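You operate a simulated robot arm through the tools that you are given. There is no shell and no other tool.

You run a simulated two-armed robot. Do the job below in one go: nothing can be reset, and whatever is moved stays where it is left.

## Task
Return the brick to its row, level the plate with both handwheels and stand the nested block on it.
Fine: its label names the row; bring the bubble about half way with the red handwheel, the rest with the other. Set down upright: what you pick out.

Only the result counts: the job must be done as asked and must still hold three seconds after the hand-in. Knocking over, shifting, dropping, spilling or breaking anything else fails it.

## Robot
Two 7-joint arms with fingered hands on one trunk that stands fixed in place. Base frame: the origin is at the foot of the trunk, x ahead of it, y to its left, z up; the work surface is at about z = 850. Readings come in mm, degrees, newtons and seconds.
The left shoulder is at [21, 208, 1298], the right one opposite. Payload 5 kg a hand.
The TCP of each hand is the grasp point between the finger pads, 48 mm short of the fingertips. In the tool frame z runs along the fingers and y along their closing line. Largest opening 160 mm; the body of the gripper starts 56 mm behind the TCP. The gripper is a hand of 4 fingers: y runs from the thumb to the fingers, the wrist lies at [-26, -142, -252] in the tool frame, and closing takes about 1.5 s.
Orientation is that of the tool frame in the base frame, as a unit quaternion [x, y, z, w]. With the fingers straight down and the wrist toward the robot, the tool's x, y and z point along [0, 1, 0], [1, 0, 0] and [0, 0, -1] of the base frame.

## Interface
- The arms move only by the tool send_rows. It takes "left_plan", "right_plan" or both (then of equal length, played together; a hand with none holds still); each is one flat list of numbers, 7 for each row, row after row: the gripper command, from -1 (fully open) to 1 (shut), values between in proportion, then the shift along the base's x, y, z in units of 100 mm (1.0 is 100 mm), then the turn, a rotation vector about the base's x, y, z in units of 180 degrees (1.0 is 180 degrees). In form: [jaw, tx, ty, tz, rx, ry, rz, jaw, tx, ty, tz, rx, ry, rz, ...]. A call has 1 to 20 rows; each row is the pose to reach, as a shift and turn from the pose commanded when the call began. A call with a number of a shift or a turn outside -1 to 1 is refused whole. A row lasts 0.2 s, in which the tool goes at most 50 mm and 8.6 degrees; a call with a longer step from one row to the next is refused whole, and so is a gripper value outside its range. A pose out of reach is approached as far as the arm can. The call stops where the force on the tool passes 40 N (or 10 N more than at its start, if that is more) or the arm is blocked; 0.2 s more then pass. The fingers move at their own pace (about 108 mm/s each) and stop on an object; they squeeze with about 30 N. The grip force told is the motor's: it shows also when the fingers shut on nothing. Time passes only in rows, and 0.2 s behind the last, so rows that repeat a pose let the fingers close. It gives the time, the measured TCP pose, the force on the tool (base axes), the opening and the grip force at its end, in the units of the frame above (readings bear some noise), with the torque about the TCP (base axes, N m) and any sound that the robot's microphone picked up.
- Cameras (640 x 400 px; columns grow to the right, rows downward): "scene" is now at [96.5, 17.5, 1488.8]; the picture's right is [0.19, -0.98, 0.00], its down [-0.53, -0.11, -0.84] and it looks along [0.82, 0.16, -0.54] (base axes); focal length 331 px, centre (320, 200). "left" rides on the left gripper at [-87, -133, -189] in its tool frame; the picture's right is [-0.83, -0.26, 0.49], its down [0.51, -0.71, 0.49] and it looks along [0.22, 0.66, 0.72] (tool axes); focal length 238 px, centre (320, 200). "right" rides on the right gripper at [87, -133, -189] in its tool frame; the picture's right is [-0.83, 0.26, -0.49], its down [-0.51, -0.71, 0.49] and it looks along [-0.22, 0.66, 0.72] (tool axes); focal length 238 px, centre (320, 200).
- camera(camera): a new picture of that camera. The clock stands still meanwhile.
- move_column(by): slides the trunk up (or, below 0, down) by that many mm; the arms and the scene camera ride with it, the base frame stays. It gives what a move gives, with no picture.
- preshape(shape, hand): the hand has 4 fingers and takes this shape, open, in about a second: jaw (thumb against the fingers, like two jaws); tri (thumb and two fingers); tip (a fingertip pinch); poke (one finger out to press); point (the index stretched); flat (the hand flat); cup (the hand cupped); fist (a fist). The gripper value then closes the fingers along that shape, each until it touches; the sizes above hold for jaw. It gives what a move gives, with no picture.
- head_to(pan, tilt): turns the head with the scene camera to pan (to the left, within 86 degrees either way) and tilt (down, from -29 to 69), counted from straight ahead of the robot. It gives what a move gives.
- pixel_to_xyz(camera, pixels): for up to 12 pixels [column, row] of the newest picture of that camera ("zoom" is the newest enlarged one), the place [x, y, z] in the base frame of the surface seen there, good to about 2 mm. The clock stands still meanwhile.
- close_up(camera, box): a new picture of the part [left, top, right, bottom] of that camera's present view, enlarged. The clock stands still meanwhile.
- finish_job(): hands the job in; it is judged then, once.

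Open the grippers and draw the arms clear of the work before you hand the job in, unless the task says otherwise.

The tools are called after "Emit:" as a command line: name --argument value ..., lists and objects as JSON in quotes. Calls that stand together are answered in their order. send_rows: Moves the arms, as the interface text tells. Its arguments: {"type":"object","properties":{"left_plan":{"type":"array","items":{"type":"number"}},"right_plan":{"type":"array","items":{"type":"number"}}},"required":[]} The other tools are called the same way: move_column (by) slides the trunk up or down; preshape (shape, hand) gives the hand a shape; head_to (pan, tilt) turns the head that bears the scene camera; camera (camera) takes a picture; pixel_to_xyz (camera, pixels) gives the place of the surface under pixels of a picture; close_up (camera, box) takes an enlarged picture of a part of a camera's view; finish_job () hands the job in.

At the start:

```text
t: 0.0
left_tcp_pos: [745.3, 365.6, 1141.8]
left_tool_rot: [0.707, 0.707, 0.0, 0.0]
left_wrist_force: [0.9, -0.1, 0.0]
left_torque: [-0.02, 0.0, 0.0]
left_gripper_width: 159.6
left_finger_force: 0.2
left_shape: jaw
right_tcp_pos: [768.4, -249.3, 1218.6]
right_tool_rot: [0.707, 0.707, 0.0, 0.0]
right_wrist_force: [0.3, 0.5, 1.2]
right_torque: [0.02, 0.0, -0.04]
right_gripper_width: 159.7
right_finger_force: 0.0
right_shape: jaw
trunk travel left (down, up): [-300.0, 390.0]
head pan, tilt: [11.2, 32.8]
```

scene: 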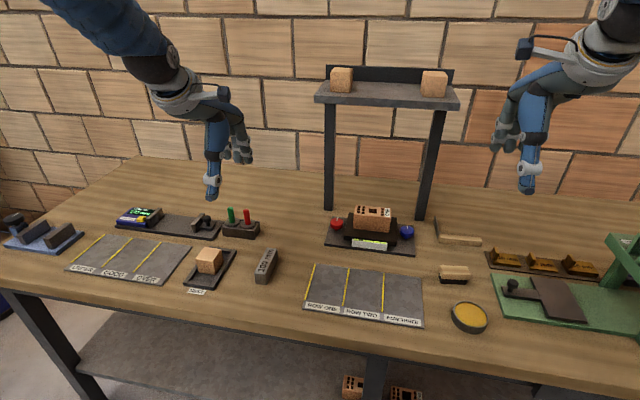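
right: 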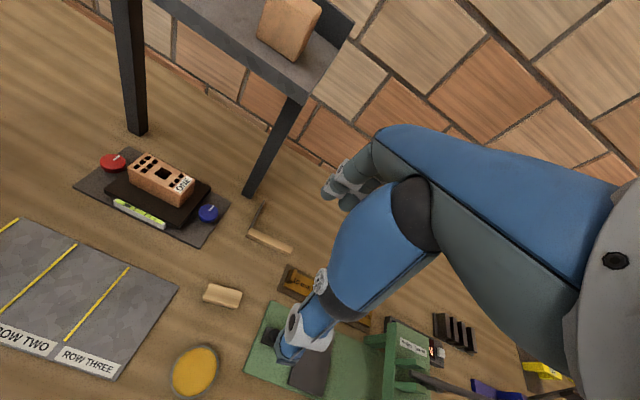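
left: 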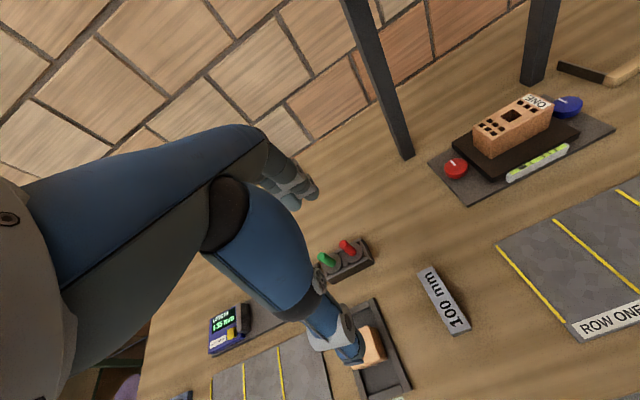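

I start by looking closely at the levelling plate with the brick on it (about (370,225) in the scene) and the row mat at (365,295).

Emit:
close_up --camera "scene" --box '[310, 190, 430, 265]'

Emit:
close_up --camera "scene" --box '[290, 250, 450, 350]'

Emit:
close_up --camera "scene" --box '[60, 190, 290, 334]'

Emit:
close_up --camera "scene" --box '[425, 200, 640, 340]'

Emit:
close_up --camera "left" --box '[420, 70, 640, 210]'

Emit:
close_up --camera "right" --box '[60, 130, 260, 255]'

```text
5.33 times, centred on (370, 228) of scene
```

zoom: 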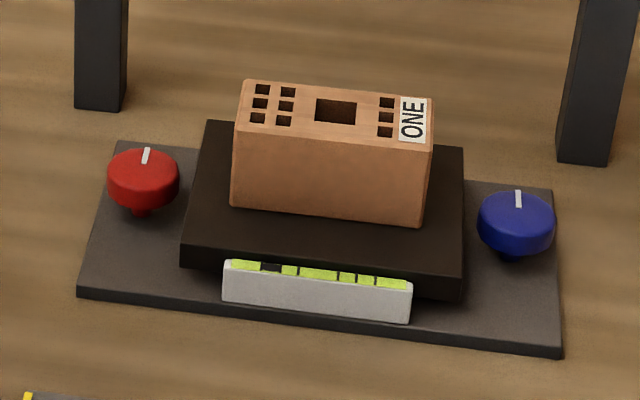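

```text
4.00 times, centred on (370, 300) of scene
```

zoom: 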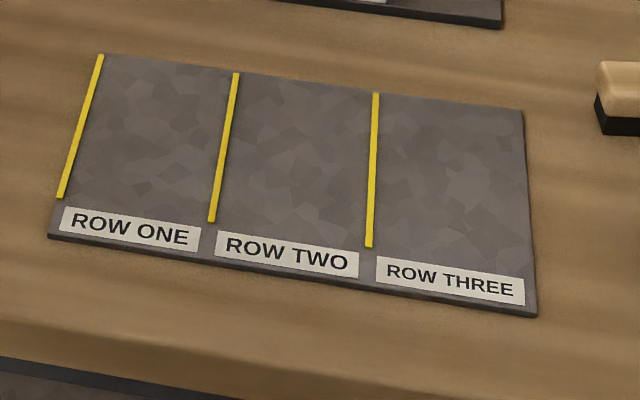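

```text
2.78 times, centred on (175, 262) of scene
```

zoom: 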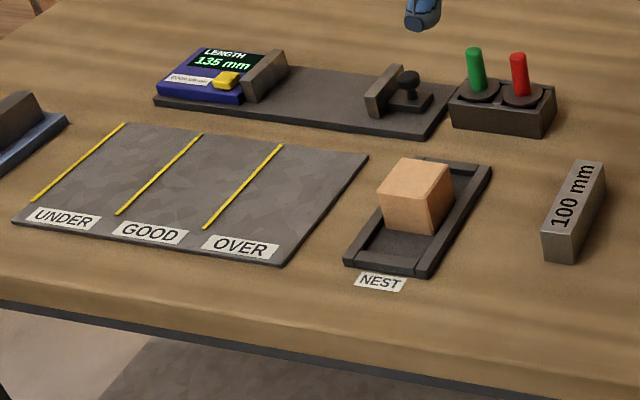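

```text
2.86 times, centred on (532, 270) of scene
```

zoom: 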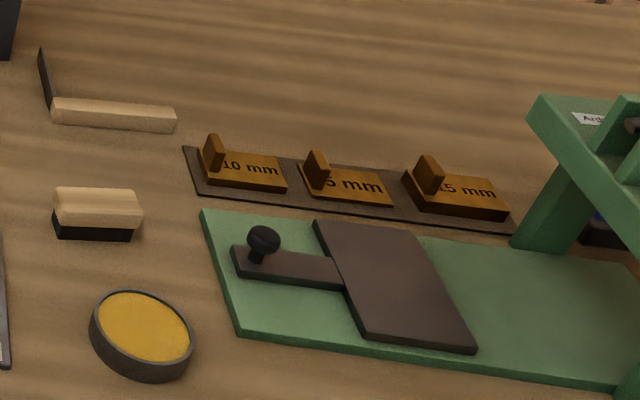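

```text
2.86 times, centred on (530, 140) of left
```

zoom: 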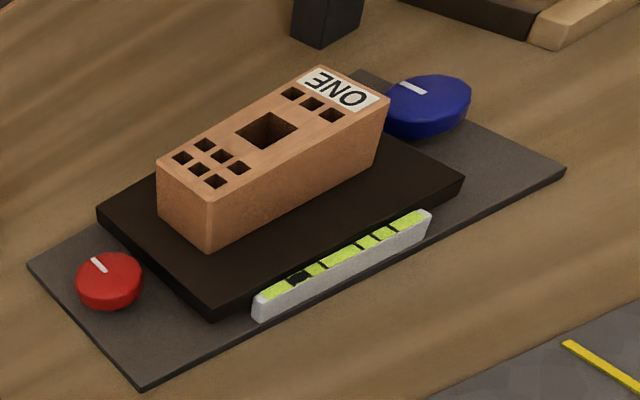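

```text
3.20 times, centred on (160, 192) of right
```

zoom: 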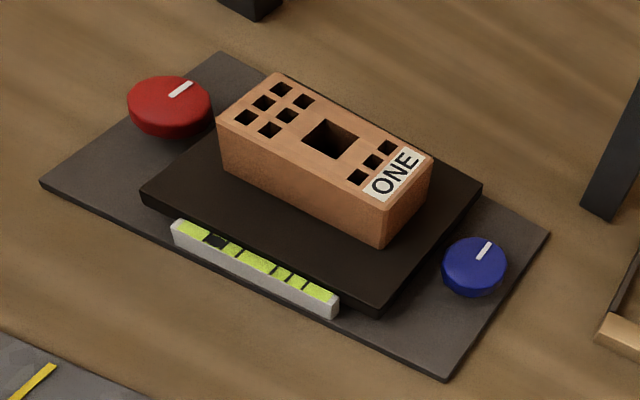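

The brick's label reads ONE; the bubble sits far left in the vial. I take positions of the plate, brick, wheels and vial.

Emit:
close_up --camera "scene" --box '[310, 190, 430, 265]'

Emit:
pixel_to_xyz --camera "zoom" --pixels '[[245, 83], [430, 100], [422, 138], [236, 130], [232, 205], [420, 222], [185, 262], [460, 298], [205, 125], [462, 150], [143, 170], [516, 210]]'

Emit:
pixel_to_xyz --camera "zoom" --pixels '[[120, 146], [552, 192], [82, 292], [558, 347], [232, 263], [270, 267], [290, 270], [318, 274], [347, 277], [366, 280], [408, 285], [408, 318]]'

Emit:
pixel_to_xyz --camera "zoom" --pixels '[[146, 155], [519, 198], [145, 202], [512, 245], [110, 180], [178, 180], [480, 225], [552, 225], [100, 90], [590, 140], [336, 110], [412, 118]]'

```text
5.33 times, centred on (370, 228) of scene
```

zoom: 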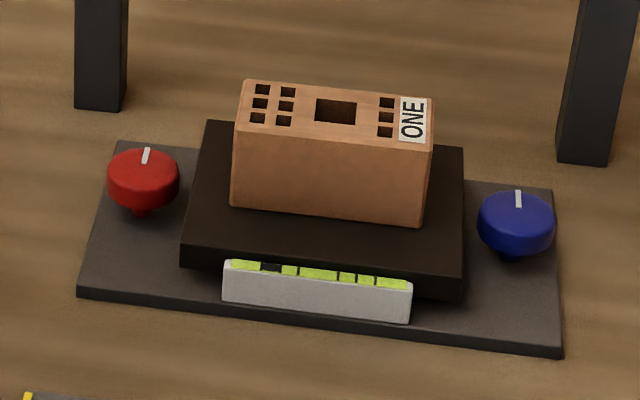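

```text
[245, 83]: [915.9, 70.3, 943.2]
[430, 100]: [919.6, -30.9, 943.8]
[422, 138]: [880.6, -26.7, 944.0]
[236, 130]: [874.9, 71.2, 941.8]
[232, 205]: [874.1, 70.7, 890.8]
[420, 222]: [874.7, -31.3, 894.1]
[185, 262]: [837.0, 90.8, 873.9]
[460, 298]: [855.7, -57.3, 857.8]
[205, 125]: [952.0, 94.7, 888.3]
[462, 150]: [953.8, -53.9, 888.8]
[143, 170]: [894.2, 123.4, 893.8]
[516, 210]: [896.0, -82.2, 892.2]
```

```text
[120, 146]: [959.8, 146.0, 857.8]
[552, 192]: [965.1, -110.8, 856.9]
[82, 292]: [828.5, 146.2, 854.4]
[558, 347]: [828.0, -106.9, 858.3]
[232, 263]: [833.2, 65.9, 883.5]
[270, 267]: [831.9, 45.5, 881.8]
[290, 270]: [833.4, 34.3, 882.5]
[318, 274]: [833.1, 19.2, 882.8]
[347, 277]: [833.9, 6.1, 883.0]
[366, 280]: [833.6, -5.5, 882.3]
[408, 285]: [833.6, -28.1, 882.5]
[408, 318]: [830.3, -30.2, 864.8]
```

```text
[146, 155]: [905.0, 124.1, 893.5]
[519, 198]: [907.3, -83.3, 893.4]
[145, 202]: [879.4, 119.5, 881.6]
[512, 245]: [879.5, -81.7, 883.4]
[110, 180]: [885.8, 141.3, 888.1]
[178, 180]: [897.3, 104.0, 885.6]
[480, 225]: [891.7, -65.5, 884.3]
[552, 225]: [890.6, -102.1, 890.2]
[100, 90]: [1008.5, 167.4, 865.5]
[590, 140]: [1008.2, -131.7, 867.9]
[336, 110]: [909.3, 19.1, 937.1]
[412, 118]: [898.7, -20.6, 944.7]
```

Brick spans about x 875–918, y −30–70, z 891–943; plate top is about z 889; wheels near (893,123) and (893,−83). I zoom further on the vial and the nest block.

Emit:
close_up --camera "scene" --box '[348, 232, 392, 259]'

Emit:
close_up --camera "left" --box '[500, 135, 580, 185]'

Emit:
close_up --camera "right" --box '[100, 190, 180, 240]'

Emit:
close_up --camera "scene" --box '[175, 235, 255, 300]'

Emit:
pixel_to_xyz --camera "zoom" --pixels '[[180, 130], [270, 80], [380, 100], [310, 160], [180, 230], [300, 260], [370, 200], [80, 360], [300, 390], [250, 320], [450, 100], [330, 70]]'

```text
14.55 times, centred on (370, 246) of scene
```

zoom: 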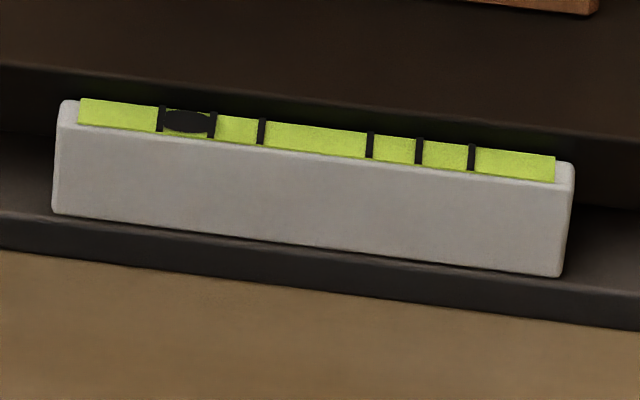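

```text
8.00 times, centred on (540, 160) of left
```

zoom: 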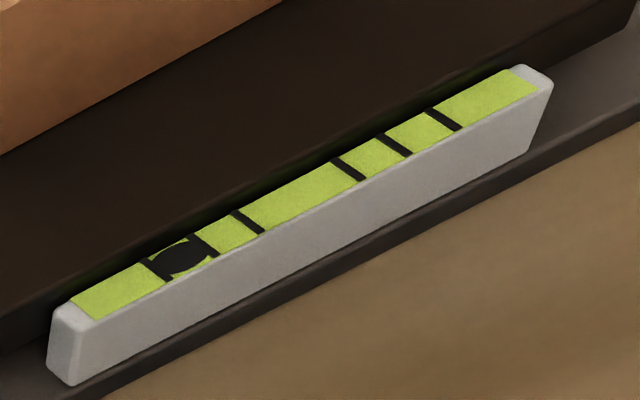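

```text
8.00 times, centred on (140, 215) of right
```

zoom: 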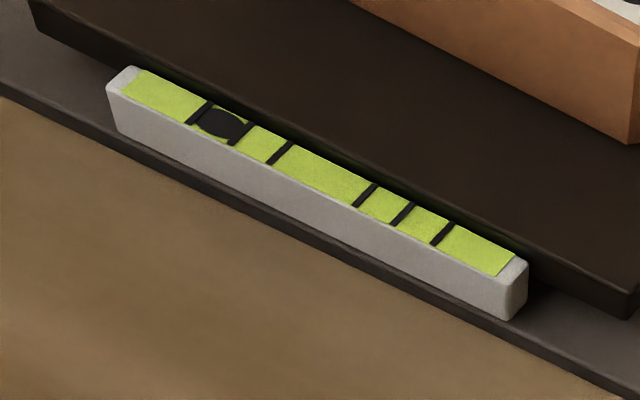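

```text
6.15 times, centred on (215, 268) of scene
```

zoom: 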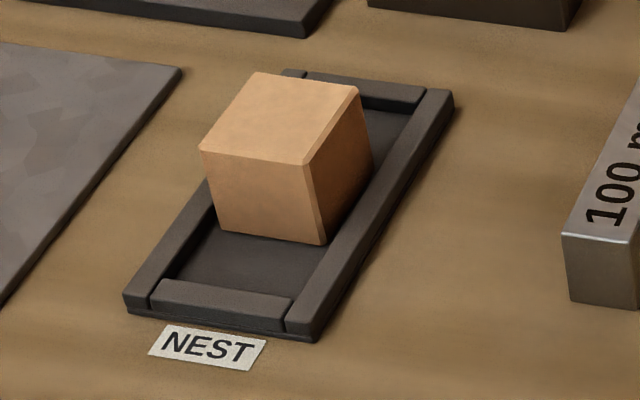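

```text
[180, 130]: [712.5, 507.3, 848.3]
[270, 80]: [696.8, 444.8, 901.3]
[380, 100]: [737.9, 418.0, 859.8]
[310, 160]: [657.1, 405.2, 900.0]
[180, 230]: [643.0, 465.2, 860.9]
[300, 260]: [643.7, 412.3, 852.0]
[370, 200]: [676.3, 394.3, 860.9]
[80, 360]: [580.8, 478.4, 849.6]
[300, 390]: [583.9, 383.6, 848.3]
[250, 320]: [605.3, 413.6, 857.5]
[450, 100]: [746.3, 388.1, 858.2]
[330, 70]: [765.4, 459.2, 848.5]
```

Bubble sits between the 2nd and 3rd left ticks, about 25 mm off centre (centre at px 316 of the zoom). Now I measure the row mat and the block top.

Emit:
close_up --camera "scene" --box '[290, 250, 450, 350]'

Emit:
pixel_to_xyz --camera "zoom" --pixels '[[102, 57], [60, 196], [237, 75], [211, 220], [376, 96], [368, 245], [522, 113], [535, 313], [50, 235], [70, 210], [195, 245], [215, 255]]'

Emit:
close_up --camera "scene" --box '[185, 240, 237, 280]'

Emit:
close_up --camera "scene" --box '[300, 50, 480, 230]'

Emit:
pixel_to_xyz --camera "scene" --pixels '[[316, 99], [458, 107], [331, 68], [340, 75], [433, 80], [330, 200], [422, 212], [390, 100], [275, 255], [260, 280], [240, 228], [445, 238]]'

```text
4.00 times, centred on (370, 300) of scene
```

zoom: 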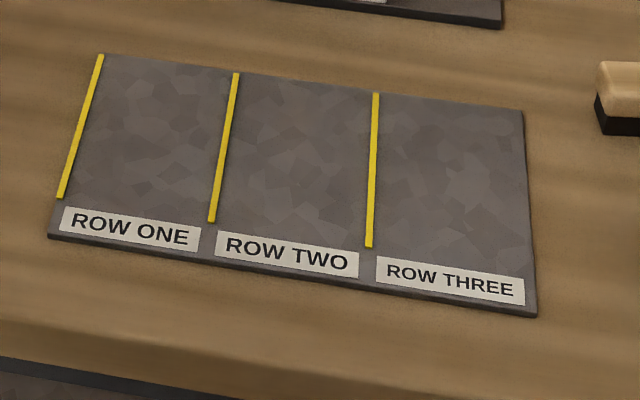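

```text
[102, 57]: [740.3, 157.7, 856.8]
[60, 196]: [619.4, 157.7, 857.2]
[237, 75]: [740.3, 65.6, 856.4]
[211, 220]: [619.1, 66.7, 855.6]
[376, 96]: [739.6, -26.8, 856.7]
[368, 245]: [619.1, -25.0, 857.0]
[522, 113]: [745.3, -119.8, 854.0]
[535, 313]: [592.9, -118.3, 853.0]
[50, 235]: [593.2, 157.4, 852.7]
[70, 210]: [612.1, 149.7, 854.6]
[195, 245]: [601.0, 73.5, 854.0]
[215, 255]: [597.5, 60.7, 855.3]
```

```text
10.00 times, centred on (211, 260) of scene
```

zoom: 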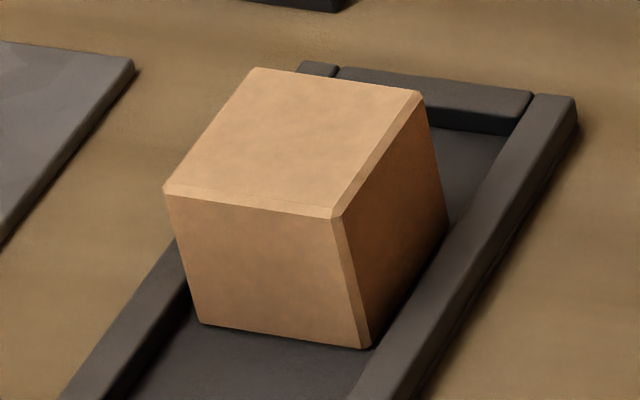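

```text
2.22 times, centred on (390, 140) of scene
```

zoom: 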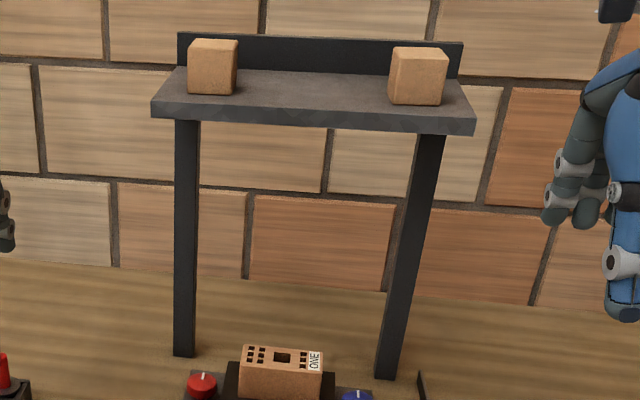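

```text
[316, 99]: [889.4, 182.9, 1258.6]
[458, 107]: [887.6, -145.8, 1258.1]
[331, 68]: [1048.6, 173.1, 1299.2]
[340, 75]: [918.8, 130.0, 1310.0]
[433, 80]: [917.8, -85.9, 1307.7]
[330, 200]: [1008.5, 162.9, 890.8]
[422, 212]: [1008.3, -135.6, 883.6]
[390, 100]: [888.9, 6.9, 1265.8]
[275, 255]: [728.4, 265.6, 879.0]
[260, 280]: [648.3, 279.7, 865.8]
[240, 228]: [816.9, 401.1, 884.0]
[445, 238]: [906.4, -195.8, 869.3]
```

Row One lies between the yellow lines at y 67 and 158, x 619–740, so the 100 mm long brick has to lie along x there. I bring the left hand toward the brick, high and half open, in stages.

Emit:
send_rows --left_plan '[-0.25, 0.1, -0.25, -0.15, 0, 0, 0, -0.25, 0.2, -0.5, -0.3, 0, 0, 0, -0.25, 0.3, -0.75, -0.45, 0, 0, 0, -0.25, 0.4, -1.0, -0.6, 0, 0, 0]'

Emit:
send_rows --left_plan '[-0.25, 0.1, -0.25, -0.1, 0, 0, 0, -0.25, 0.2, -0.5, -0.2, 0, 0, 0, -0.25, 0.3, -0.75, -0.3, 0, 0, 0, -0.25, 0.4, -1.0, -0.4, 0, 0, 0]'

Emit:
camera --camera "scene"

Emit:
camera --camera "left"

```text
t: 1.0
left_tcp_pos: [787.5, 266.2, 1083.2]
left_tool_rot: [0.706, 0.708, 0.0, 0.0]
left_wrist_force: [0.3, 0.3, 1.6]
left_torque: [0.04, 0.07, -0.01]
left_gripper_width: 100.4
left_finger_force: 0.1
left_shape: jaw
right_tcp_pos: [768.7, -248.9, 1218.1]
right_tool_rot: [0.707, 0.707, 0.0, -0.001]
right_wrist_force: [1.1, -0.8, -0.1]
right_torque: [0.09, 0.06, 0.02]
right_gripper_width: 159.7
right_finger_force: 0.1
right_shape: jaw
trunk travel left (down, up): [-300.0, 390.0]
head pan, tilt: [11.2, 32.8]
```

```text
t: 2.0
left_tcp_pos: [825.7, 165.3, 1043.8]
left_tool_rot: [0.707, 0.708, 0.0, 0.0]
left_wrist_force: [0.3, 0.2, 1.1]
left_torque: [0.05, 0.08, 0.0]
left_gripper_width: 100.6
left_finger_force: 0.0
left_shape: jaw
right_tcp_pos: [768.5, -248.5, 1218.8]
right_tool_rot: [0.707, 0.707, 0.0, -0.001]
right_wrist_force: [0.7, -0.1, 0.3]
right_torque: [0.13, 0.04, 0.05]
right_gripper_width: 159.8
right_finger_force: 0.1
right_shape: jaw
trunk travel left (down, up): [-300.0, 390.0]
head pan, tilt: [11.2, 32.8]
```

```text
taken
```

scene: 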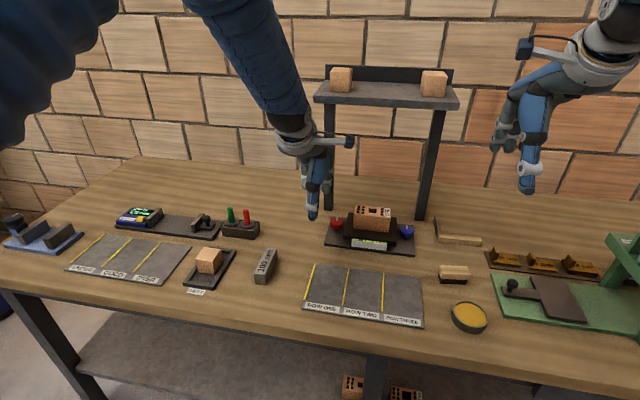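

```text
taken
```

left: 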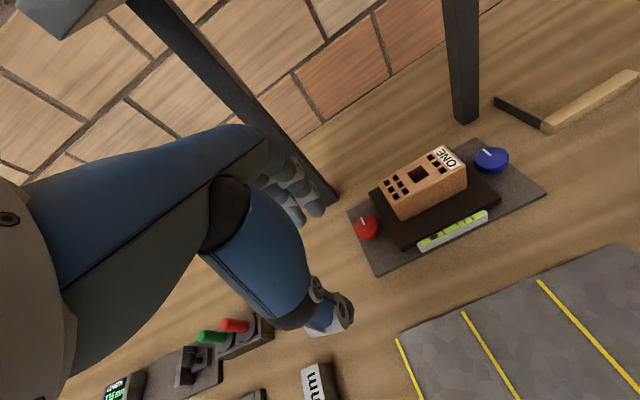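

Hand is clear so far; I go on to a spot straight above the brick centre (897, 20) at z about 1010.

Emit:
send_rows --left_plan '[-0.25, 0.1, -0.25, -0.05, 0, 0, 0, -0.25, 0.2, -0.5, -0.1, 0, 0, 0, -0.25, 0.3, -0.75, -0.2, 0, 0, 0, -0.25, 0.4, -1.0, -0.3, 0, 0, 0]'

Emit:
send_rows --left_plan '[-0.25, 0.16, -0.23, 0, 0, 0, 0, -0.25, 0.31, -0.46, 0, 0, 0, 0, -0.25, 0.31, -0.46, 0, 0, 0, 0]'

Emit:
camera --camera "scene"

Emit:
camera --camera "left"

Emit:
camera --camera "right"

```text
t: 3.0
left_tcp_pos: [864.6, 66.1, 1012.9]
left_tool_rot: [0.706, 0.708, 0.001, 0.0]
left_wrist_force: [0.2, 0.5, 0.7]
left_torque: [-0.04, 0.07, -0.03]
left_gripper_width: 100.3
left_finger_force: 0.1
left_shape: jaw
right_tcp_pos: [770.1, -249.2, 1217.9]
right_tool_rot: [0.707, 0.708, 0.0, -0.002]
right_wrist_force: [0.2, -0.6, -1.4]
right_torque: [0.11, 0.02, 0.02]
right_gripper_width: 159.6
right_finger_force: 0.1
right_shape: jaw
trunk travel left (down, up): [-300.0, 390.0]
head pan, tilt: [11.2, 32.8]
```

```text
t: 3.8
left_tcp_pos: [897.4, 21.0, 1013.0]
left_tool_rot: [0.707, 0.707, 0.0, 0.001]
left_wrist_force: [0.2, -0.2, 0.4]
left_torque: [0.01, 0.0, -0.01]
left_gripper_width: 100.1
left_finger_force: 0.0
left_shape: jaw
right_tcp_pos: [767.8, -247.3, 1219.2]
right_tool_rot: [0.707, 0.707, 0.0, 0.0]
right_wrist_force: [-0.5, 0.5, 1.5]
right_torque: [-0.01, -0.05, 0.01]
right_gripper_width: 159.4
right_finger_force: 0.1
right_shape: jaw
trunk travel left (down, up): [-300.0, 390.0]
head pan, tilt: [11.2, 32.8]
```

```text
taken
```

scene: 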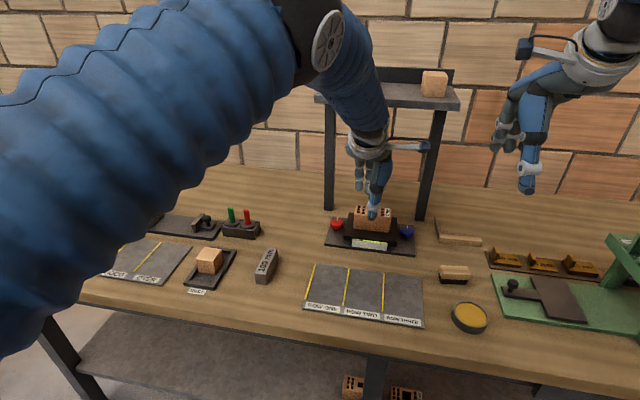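

```text
taken
```

left: 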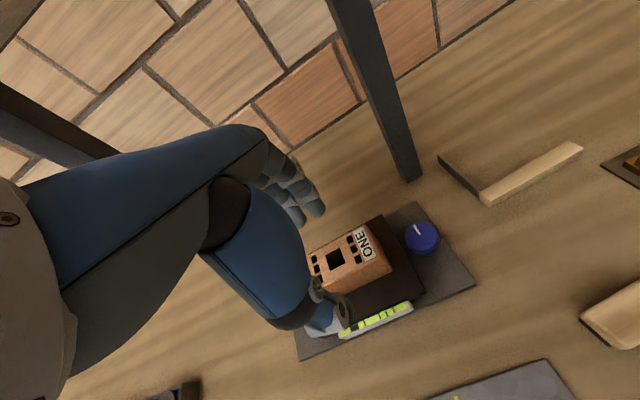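

```text
taken
```

right: 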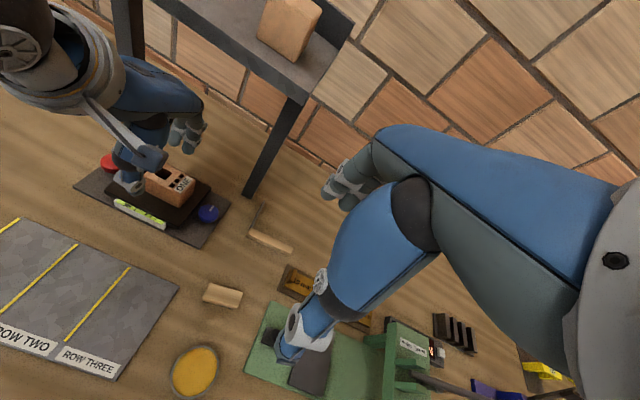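

The left hand is above the brick at (897.4, 21, 1013). I check fingers against the brick in close-ups from the right camera.

Emit:
close_up --camera "right" --box '[70, 80, 230, 240]'

Emit:
close_up --camera "left" --box '[220, 130, 480, 370]'

Emit:
close_up --camera "scene" --box '[310, 120, 430, 260]'

```text
2.50 times, centred on (150, 160) of right
```

zoom: 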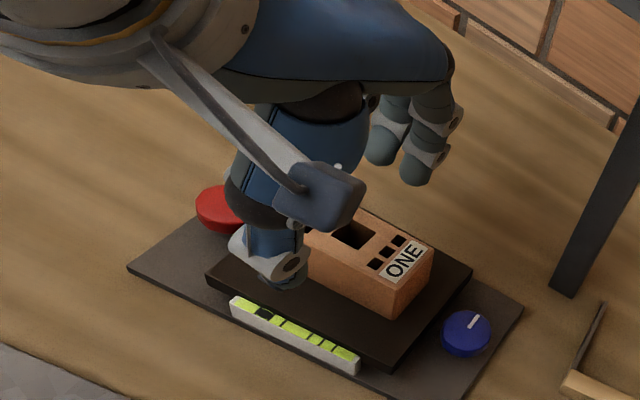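

```text
1.67 times, centred on (350, 250) of left
```

zoom: 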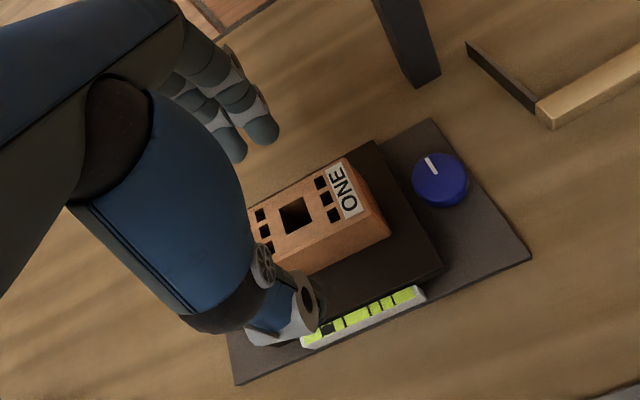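

```text
2.86 times, centred on (370, 190) of scene
```

zoom: 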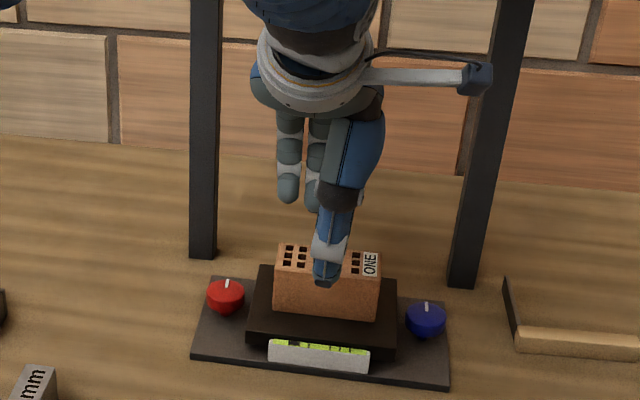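

The thumb hangs in front of the brick and the fingers behind; I lower to TCP z about 946 (tips ~898, 9 mm above the plate), then look.

Emit:
send_rows --left_plan '[-0.25, 0, 0, -0.17, 0, 0, 0, -0.25, 0, 0, -0.34, 0, 0, 0, -0.25, 0, 0, -0.5, 0, 0, 0, -0.25, 0, 0, -0.65, 0, 0, 0, -0.25, 0, 0, -0.65, 0, 0, 0]'

Emit:
close_up --camera "right" --box '[70, 80, 230, 240]'

Emit:
close_up --camera "left" --box '[220, 130, 480, 370]'

Emit:
close_up --camera "scene" --box '[310, 120, 430, 260]'

```text
t: 5.0
left_tcp_pos: [897.0, 19.4, 948.9]
left_tool_rot: [0.707, 0.707, -0.001, 0.0]
left_wrist_force: [-0.2, -0.2, 0.7]
left_torque: [-0.03, -0.03, 0.01]
left_gripper_width: 100.6
left_finger_force: 0.1
left_shape: jaw
right_tcp_pos: [767.8, -248.3, 1219.9]
right_tool_rot: [0.707, 0.707, 0.0, 0.0]
right_wrist_force: [0.1, 0.6, 0.1]
right_torque: [-0.04, -0.01, -0.01]
right_gripper_width: 159.5
right_finger_force: 0.1
right_shape: jaw
trunk travel left (down, up): [-300.0, 390.0]
head pan, tilt: [11.2, 32.8]
```

```text
2.50 times, centred on (150, 160) of right
```

zoom: 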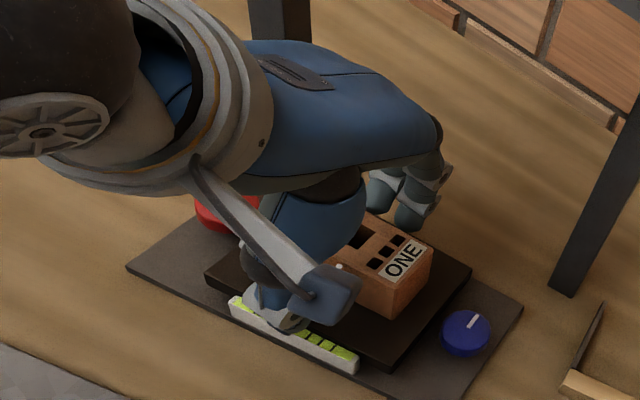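

```text
1.67 times, centred on (350, 250) of left
```

zoom: 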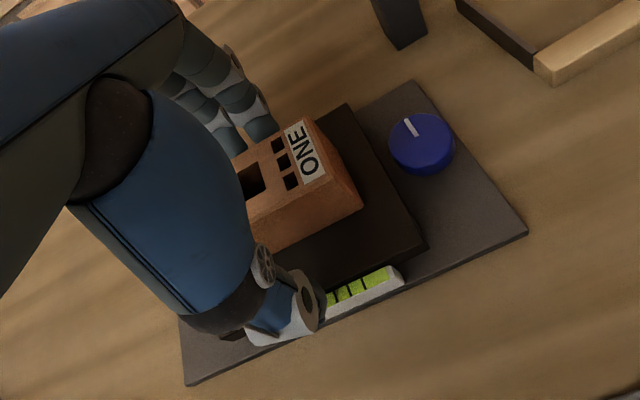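

```text
2.86 times, centred on (370, 190) of scene
```

zoom: 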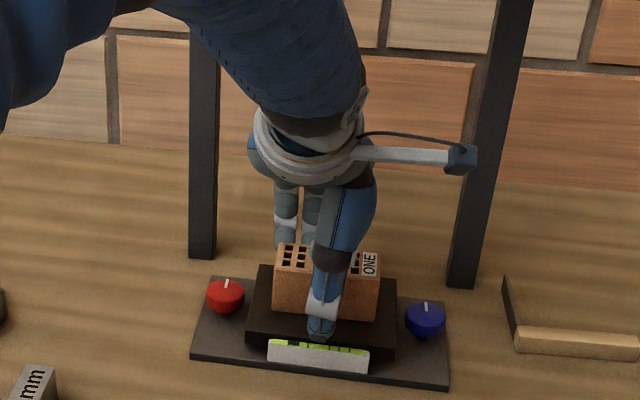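

No contact yet, and the brick lies between thumb and fingers. I close the hand on it.

Emit:
send_rows --left_plan '[1, 0, 0, 0, 0, 0, 0, 1, 0, 0, 0, 0, 0, 0, 1, 0, 0, 0, 0, 0, 0, 1, 0, 0, 0, 0, 0, 0, 1, 0, 0, 0, 0, 0, 0, 1, 0, 0, 0, 0, 0, 0]'

Emit:
close_up --camera "right" --box '[70, 80, 230, 240]'

Emit:
close_up --camera "scene" --box '[310, 120, 430, 260]'

```text
t: 6.4
left_tcp_pos: [896.3, 20.1, 948.0]
left_tool_rot: [0.708, 0.706, -0.001, -0.001]
left_wrist_force: [0.4, -0.4, -0.3]
left_torque: [0.0, -0.02, -0.03]
left_gripper_width: 44.8
left_finger_force: 30.3
left_shape: jaw
right_tcp_pos: [768.5, -248.9, 1219.7]
right_tool_rot: [0.707, 0.707, 0.0, 0.0]
right_wrist_force: [0.0, 0.2, 0.2]
right_torque: [0.01, 0.0, 0.01]
right_gripper_width: 159.5
right_finger_force: 0.0
right_shape: jaw
trunk travel left (down, up): [-300.0, 390.0]
head pan, tilt: [11.2, 32.8]
```

```text
2.50 times, centred on (150, 160) of right
```

zoom: 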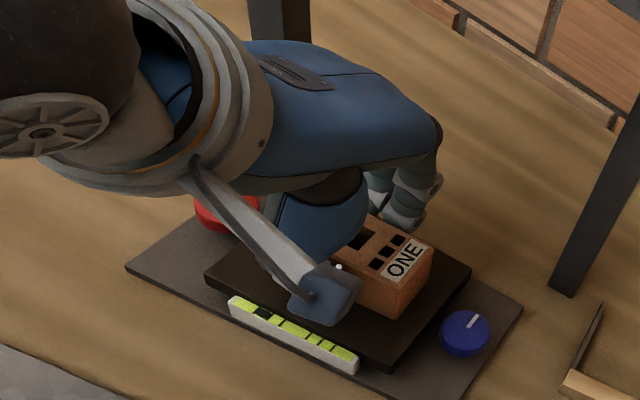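

```text
2.86 times, centred on (370, 190) of scene
```

zoom: 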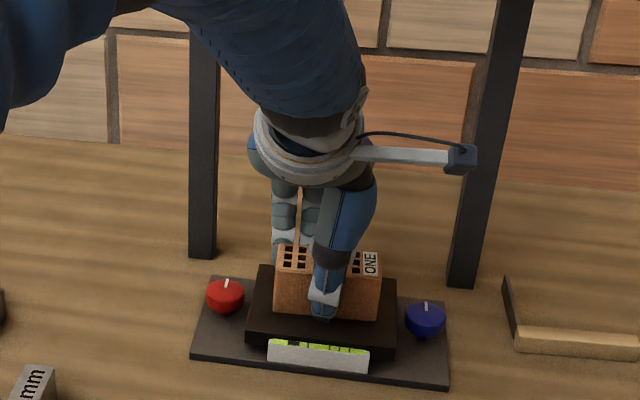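

Width 44.8 with 30 N of grip: the brick is held. I lift it straight up by 60 mm, slowly at first.

Emit:
send_rows --left_plan '[1, 0, 0, 0.05, 0, 0, 0, 1, 0, 0, 0.15, 0, 0, 0, 1, 0, 0, 0.3, 0, 0, 0, 1, 0, 0, 0.45, 0, 0, 0, 1, 0, 0, 0.6, 0, 0, 0, 1, 0, 0, 0.6, 0, 0, 0]'

Emit:
camera --camera "right"

Emit:
close_up --camera "right" --box '[70, 80, 230, 240]'

Emit:
camera --camera "left"

```text
t: 7.8
left_tcp_pos: [896.5, 19.9, 1006.6]
left_tool_rot: [0.707, 0.707, -0.001, -0.001]
left_wrist_force: [0.0, -0.2, -3.4]
left_torque: [0.0, 0.05, 0.0]
left_gripper_width: 44.9
left_finger_force: 30.5
left_shape: jaw
right_tcp_pos: [768.4, -248.8, 1219.6]
right_tool_rot: [0.707, 0.707, -0.001, -0.001]
right_wrist_force: [0.4, -0.5, 0.0]
right_torque: [0.0, 0.03, -0.02]
right_gripper_width: 159.4
right_finger_force: 0.2
right_shape: jaw
trunk travel left (down, up): [-300.0, 390.0]
head pan, tilt: [11.2, 32.8]
```

```text
taken
```

right: 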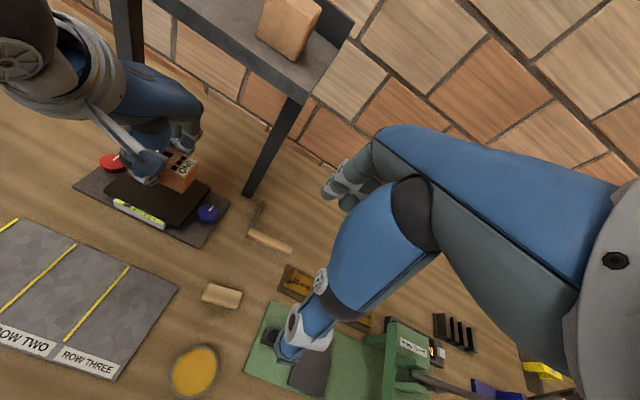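

```text
2.50 times, centred on (150, 160) of right
```

zoom: 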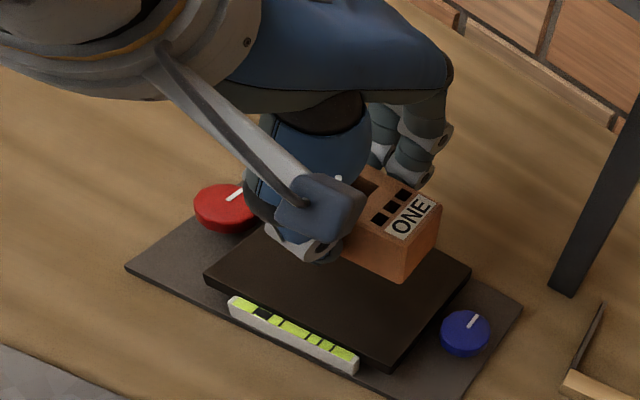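

```text
taken
```

left: 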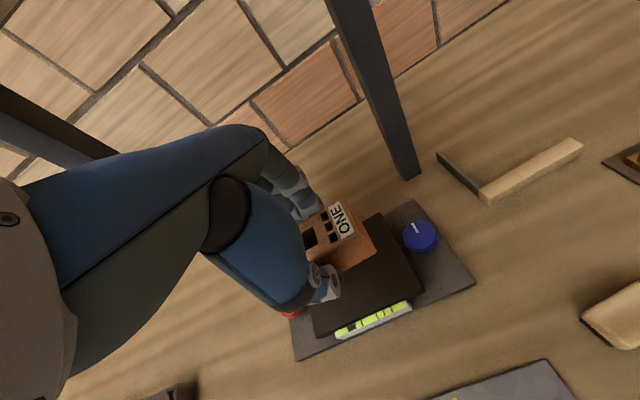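

Brick lifts free, hanging level, about 0.35 kg. I draw it back toward the robot and turn it −45° about the vertical on the way, to be −90° over Row One.

Emit:
send_rows --left_plan '[1, -0.17, 0.07, 0, 0, 0, 0, 1, -0.34, 0.14, 0, 0, 0, -0.04, 1, -0.5, 0.2, 0, 0, 0, -0.08, 1, -0.67, 0.27, 0, 0, 0, -0.125, 1, -0.84, 0.34, 0, 0, 0, -0.167, 1, -1.0, 0.4, 0, 0, 0, -0.21, 1, -1.0, 0.4, 0, 0, 0, -0.25]'

Emit:
send_rows --left_plan '[1, -0.17, 0.08, 0, 0, 0, -0.042, 1, -0.34, 0.16, 0, 0, 0, -0.083, 1, -0.5, 0.24, 0, 0, 0, -0.125, 1, -0.67, 0.32, 0, 0, 0, -0.167, 1, -0.84, 0.4, 0, 0, 0, -0.21, 1, -1.0, 0.48, 0, 0, 0, -0.25, 1, -1.0, 0.48, 0, 0, 0, -0.25]'

Emit:
camera --camera "scene"

Emit:
camera --camera "left"

```text
t: 9.4
left_tcp_pos: [796.7, 60.0, 1007.7]
left_tool_rot: [0.924, 0.382, -0.001, 0.0]
left_wrist_force: [0.5, -0.2, -3.4]
left_torque: [0.03, 0.08, -0.02]
left_gripper_width: 44.8
left_finger_force: 30.3
left_shape: jaw
right_tcp_pos: [769.1, -247.3, 1218.5]
right_tool_rot: [0.708, 0.707, 0.0, -0.001]
right_wrist_force: [0.5, 0.6, -0.4]
right_torque: [-0.07, 0.06, 0.04]
right_gripper_width: 159.6
right_finger_force: 0.0
right_shape: jaw
trunk travel left (down, up): [-300.0, 390.0]
head pan, tilt: [11.2, 32.8]
```

```text
t: 11.0
left_tcp_pos: [695.3, 108.4, 1008.1]
left_tool_rot: [1.0, -0.001, 0.0, 0.0]
left_wrist_force: [-0.9, -1.3, -3.4]
left_torque: [0.05, 0.0, -0.03]
left_gripper_width: 44.5
left_finger_force: 30.2
left_shape: jaw
right_tcp_pos: [769.2, -248.8, 1218.9]
right_tool_rot: [0.708, 0.706, -0.001, 0.001]
right_wrist_force: [0.2, -0.2, 0.7]
right_torque: [0.02, -0.01, 0.01]
right_gripper_width: 159.5
right_finger_force: 0.0
right_shape: jaw
trunk travel left (down, up): [-300.0, 390.0]
head pan, tilt: [11.2, 32.8]
```

```text
taken
```

scene: 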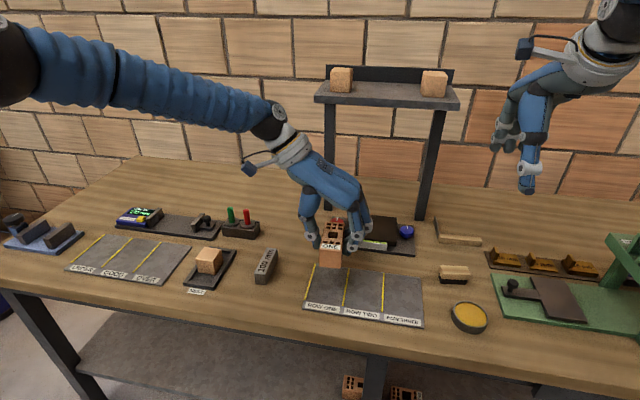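

```text
taken
```

left: 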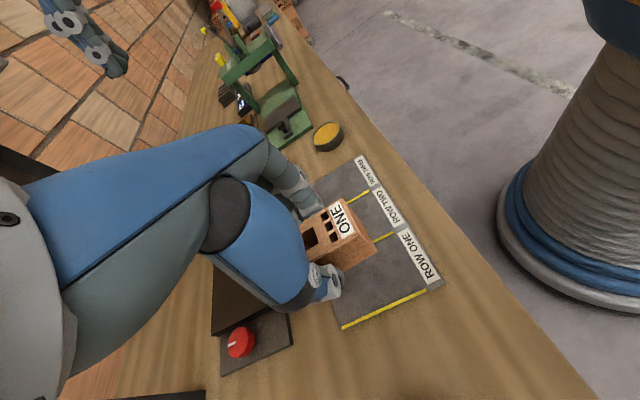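

The brick now lies along x above the mat, TCP (695, 108, 1008). I shift to (680, 112) and lower to about 12 mm above the mat.

Emit:
send_rows --left_plan '[1, -0.15, 0.04, -0.1, 0, 0, 0, 1, -0.15, 0.04, -0.35, 0, 0, 0, 1, -0.15, 0.04, -0.6, 0, 0, 0, 1, -0.15, 0.04, -0.82, 0, 0, 0, 1, -0.15, 0.04, -0.82, 0, 0, 0]'

Emit:
close_up --camera "scene" --box '[280, 180, 440, 340]'

Emit:
camera --camera "left"

```text
t: 12.2
left_tcp_pos: [681.5, 110.8, 926.0]
left_tool_rot: [1.0, 0.0, 0.0, 0.0]
left_wrist_force: [-0.2, -0.3, -3.6]
left_torque: [0.04, -0.01, 0.01]
left_gripper_width: 44.7
left_finger_force: 30.1
left_shape: jaw
right_tcp_pos: [767.1, -248.0, 1219.0]
right_tool_rot: [0.707, 0.707, 0.0, 0.0]
right_wrist_force: [0.0, -0.2, 0.2]
right_torque: [-0.02, -0.07, 0.01]
right_gripper_width: 159.6
right_finger_force: 0.0
right_shape: jaw
trunk travel left (down, up): [-300.0, 390.0]
head pan, tilt: [11.2, 32.8]
```

```text
2.50 times, centred on (360, 260) of scene
```

zoom: 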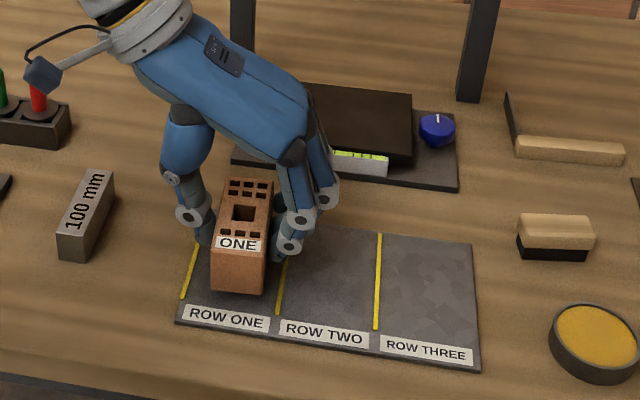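

```text
taken
```

left: 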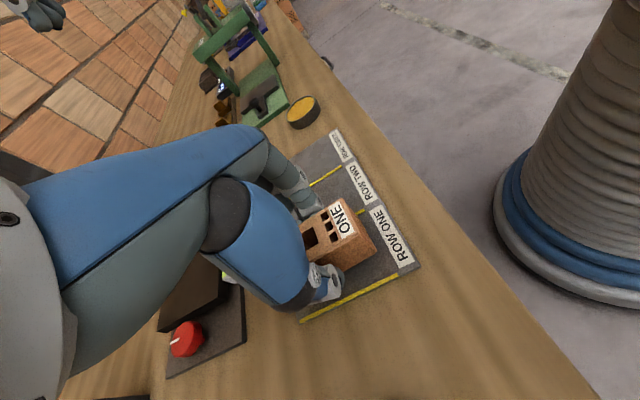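

I check the brick's placement by its corners in the zoom before the last few millimetres.

Emit:
close_up --camera "scene" --box '[280, 180, 440, 340]'

Emit:
pixel_to_xyz --camera "zoom" --pixels '[[220, 248], [262, 250], [230, 182], [270, 184], [216, 282], [262, 290], [214, 265], [258, 268], [198, 250], [277, 300]]'

```text
2.50 times, centred on (360, 260) of scene
```

zoom: 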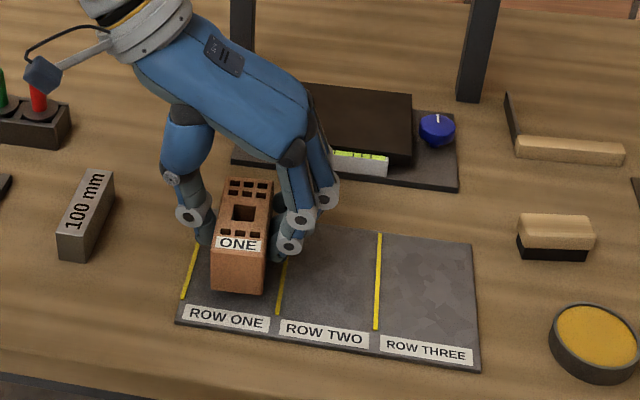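

```text
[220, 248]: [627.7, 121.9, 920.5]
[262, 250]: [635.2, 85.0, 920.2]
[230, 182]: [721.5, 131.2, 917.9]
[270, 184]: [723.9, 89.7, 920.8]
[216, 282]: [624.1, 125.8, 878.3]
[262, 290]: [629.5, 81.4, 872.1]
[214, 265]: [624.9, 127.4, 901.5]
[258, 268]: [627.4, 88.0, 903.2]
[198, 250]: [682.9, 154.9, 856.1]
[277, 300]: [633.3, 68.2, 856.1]
```

Brick is centred at about (676,108), turned by about 3°; I trim by +4/+3 mm and −3°, then lower in small steps to the mat.

Emit:
send_rows --left_plan '[1, 0.04, 0.03, 0, 0, 0, -0.015, 1, 0.04, 0.03, -0.04, 0, 0, -0.015, 1, 0.04, 0.03, -0.07, 0, 0, -0.015, 1, 0.04, 0.03, -0.09, 0, 0, -0.015, 1, 0.04, 0.03, -0.1, 0, 0, -0.015, 1, 0.04, 0.03, -0.1, 0, 0, -0.015]'

Emit:
close_up --camera "scene" --box '[300, 240, 380, 320]'

Emit:
pixel_to_xyz --camera "zoom" --pixels '[[150, 100], [200, 100], [160, 200], [200, 200]]'

```text
t: 13.6
left_tcp_pos: [685.6, 115.1, 916.5]
left_tool_rot: [1.0, -0.024, 0.0, 0.0]
left_wrist_force: [0.4, 0.4, -2.8]
left_torque: [0.0, -0.01, 0.02]
left_gripper_width: 44.6
left_finger_force: 29.7
left_shape: jaw
right_tcp_pos: [767.5, -248.8, 1218.8]
right_tool_rot: [0.707, 0.707, 0.0, -0.001]
right_wrist_force: [-0.6, -0.1, 1.1]
right_torque: [0.0, -0.02, -0.01]
right_gripper_width: 159.7
right_finger_force: 0.0
right_shape: jaw
trunk travel left (down, up): [-300.0, 390.0]
head pan, tilt: [11.2, 32.8]
```

```text
5.00 times, centred on (340, 280) of scene
```

zoom: 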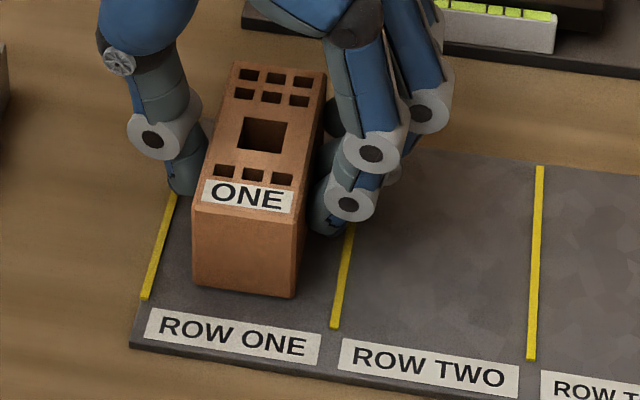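

```text
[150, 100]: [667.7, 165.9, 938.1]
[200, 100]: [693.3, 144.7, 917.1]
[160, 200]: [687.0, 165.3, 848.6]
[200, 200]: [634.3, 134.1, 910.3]
```

Nearly down (force still the brick's weight). I lower in 1 mm steps until contact.

Emit:
send_rows --left_plan '[1, 0, 0, -0.01, 0, 0, 0, 1, 0, 0, -0.02, 0, 0, 0, 1, 0, 0, -0.02, 0, 0, 0]'

```text
t: 14.4
left_tcp_pos: [685.6, 114.6, 913.1]
left_tool_rot: [1.0, -0.024, 0.0, -0.001]
left_wrist_force: [0.3, 0.6, 0.0]
left_torque: [-0.01, 0.03, 0.01]
left_gripper_width: 44.8
left_finger_force: 30.1
left_shape: jaw
right_tcp_pos: [767.7, -247.1, 1219.0]
right_tool_rot: [0.707, 0.708, -0.001, -0.001]
right_wrist_force: [-0.5, -0.6, 0.2]
right_torque: [0.05, 0.02, -0.02]
right_gripper_width: 159.6
right_finger_force: 0.0
right_shape: jaw
trunk travel left (down, up): [-300.0, 390.0]
head pan, tilt: [11.2, 32.8]
```

The wrist force fell to zero: the brick rests on the mat. I open the fingers to about 80 mm.

Emit:
send_rows --left_plan '[0.3, 0, 0, -0.005, 0, 0, 0, 0.1, 0, 0, -0.005, 0, 0, 0, 0.0, 0, 0, -0.005, 0, 0, 0, 0.0, 0, 0, -0.005, 0, 0, 0]'

Emit:
close_up --camera "scene" --box '[300, 240, 380, 320]'

```text
t: 15.4
left_tcp_pos: [684.9, 115.5, 913.0]
left_tool_rot: [1.0, -0.024, 0.0, -0.001]
left_wrist_force: [-0.5, -0.1, 0.3]
left_torque: [0.02, 0.03, -0.01]
left_gripper_width: 79.7
left_finger_force: 0.1
left_shape: jaw
right_tcp_pos: [768.5, -247.2, 1219.2]
right_tool_rot: [0.707, 0.707, -0.001, 0.0]
right_wrist_force: [0.0, -0.9, 0.3]
right_torque: [0.0, 0.03, -0.03]
right_gripper_width: 159.5
right_finger_force: 0.0
right_shape: jaw
trunk travel left (down, up): [-300.0, 390.0]
head pan, tilt: [11.2, 32.8]
```

```text
5.00 times, centred on (340, 280) of scene
```

zoom: 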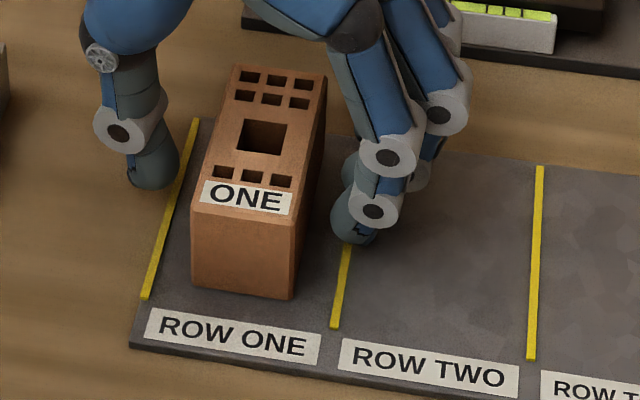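

The brick stands free in Row One between the yellow lines. I lift the hand straight up.

Emit:
send_rows --left_plan '[0, 0, 0, 0.1, 0, 0, 0, 0, 0, 0, 0.3, 0, 0, 0, 0, 0, 0, 0.55, 0, 0, 0, 0, 0, 0, 0.8, 0, 0, 0, 0, 0, 0, 1.0, 0, 0, 0]'

Emit:
close_up --camera "scene" --box '[290, 200, 450, 320]'

Emit:
pixel_to_xyz --camera "zoom" --pixels '[[135, 232], [200, 240], [155, 155], [215, 165]]'

Emit:
camera --camera "scene"

```text
t: 16.6
left_tcp_pos: [683.6, 114.7, 1013.2]
left_tool_rot: [1.0, -0.024, -0.001, 0.0]
left_wrist_force: [-1.3, -0.5, -0.3]
left_torque: [-0.01, -0.03, 0.03]
left_gripper_width: 79.5
left_finger_force: 0.1
left_shape: jaw
right_tcp_pos: [768.0, -248.3, 1219.1]
right_tool_rot: [0.707, 0.707, -0.001, -0.001]
right_wrist_force: [-0.8, 0.1, 0.5]
right_torque: [0.0, -0.04, -0.02]
right_gripper_width: 159.5
right_finger_force: 0.0
right_shape: jaw
trunk travel left (down, up): [-300.0, 390.0]
head pan, tilt: [11.2, 32.8]
```

```text
3.33 times, centred on (370, 260) of scene
```

zoom: 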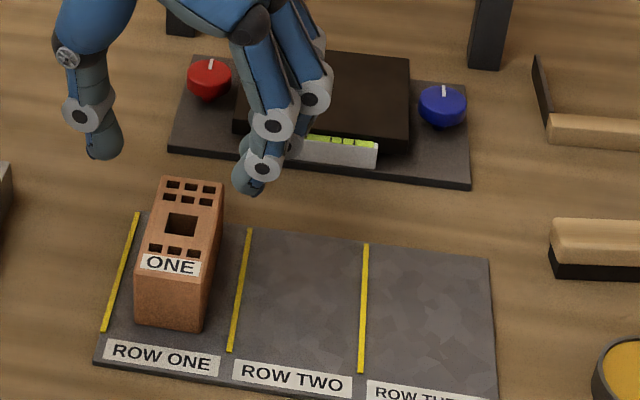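

```text
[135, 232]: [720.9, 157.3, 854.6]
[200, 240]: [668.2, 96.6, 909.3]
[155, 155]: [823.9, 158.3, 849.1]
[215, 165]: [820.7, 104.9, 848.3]
```

```text
taken
```

scene: 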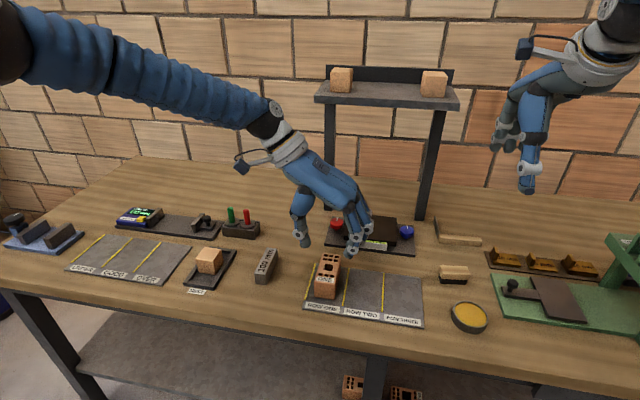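

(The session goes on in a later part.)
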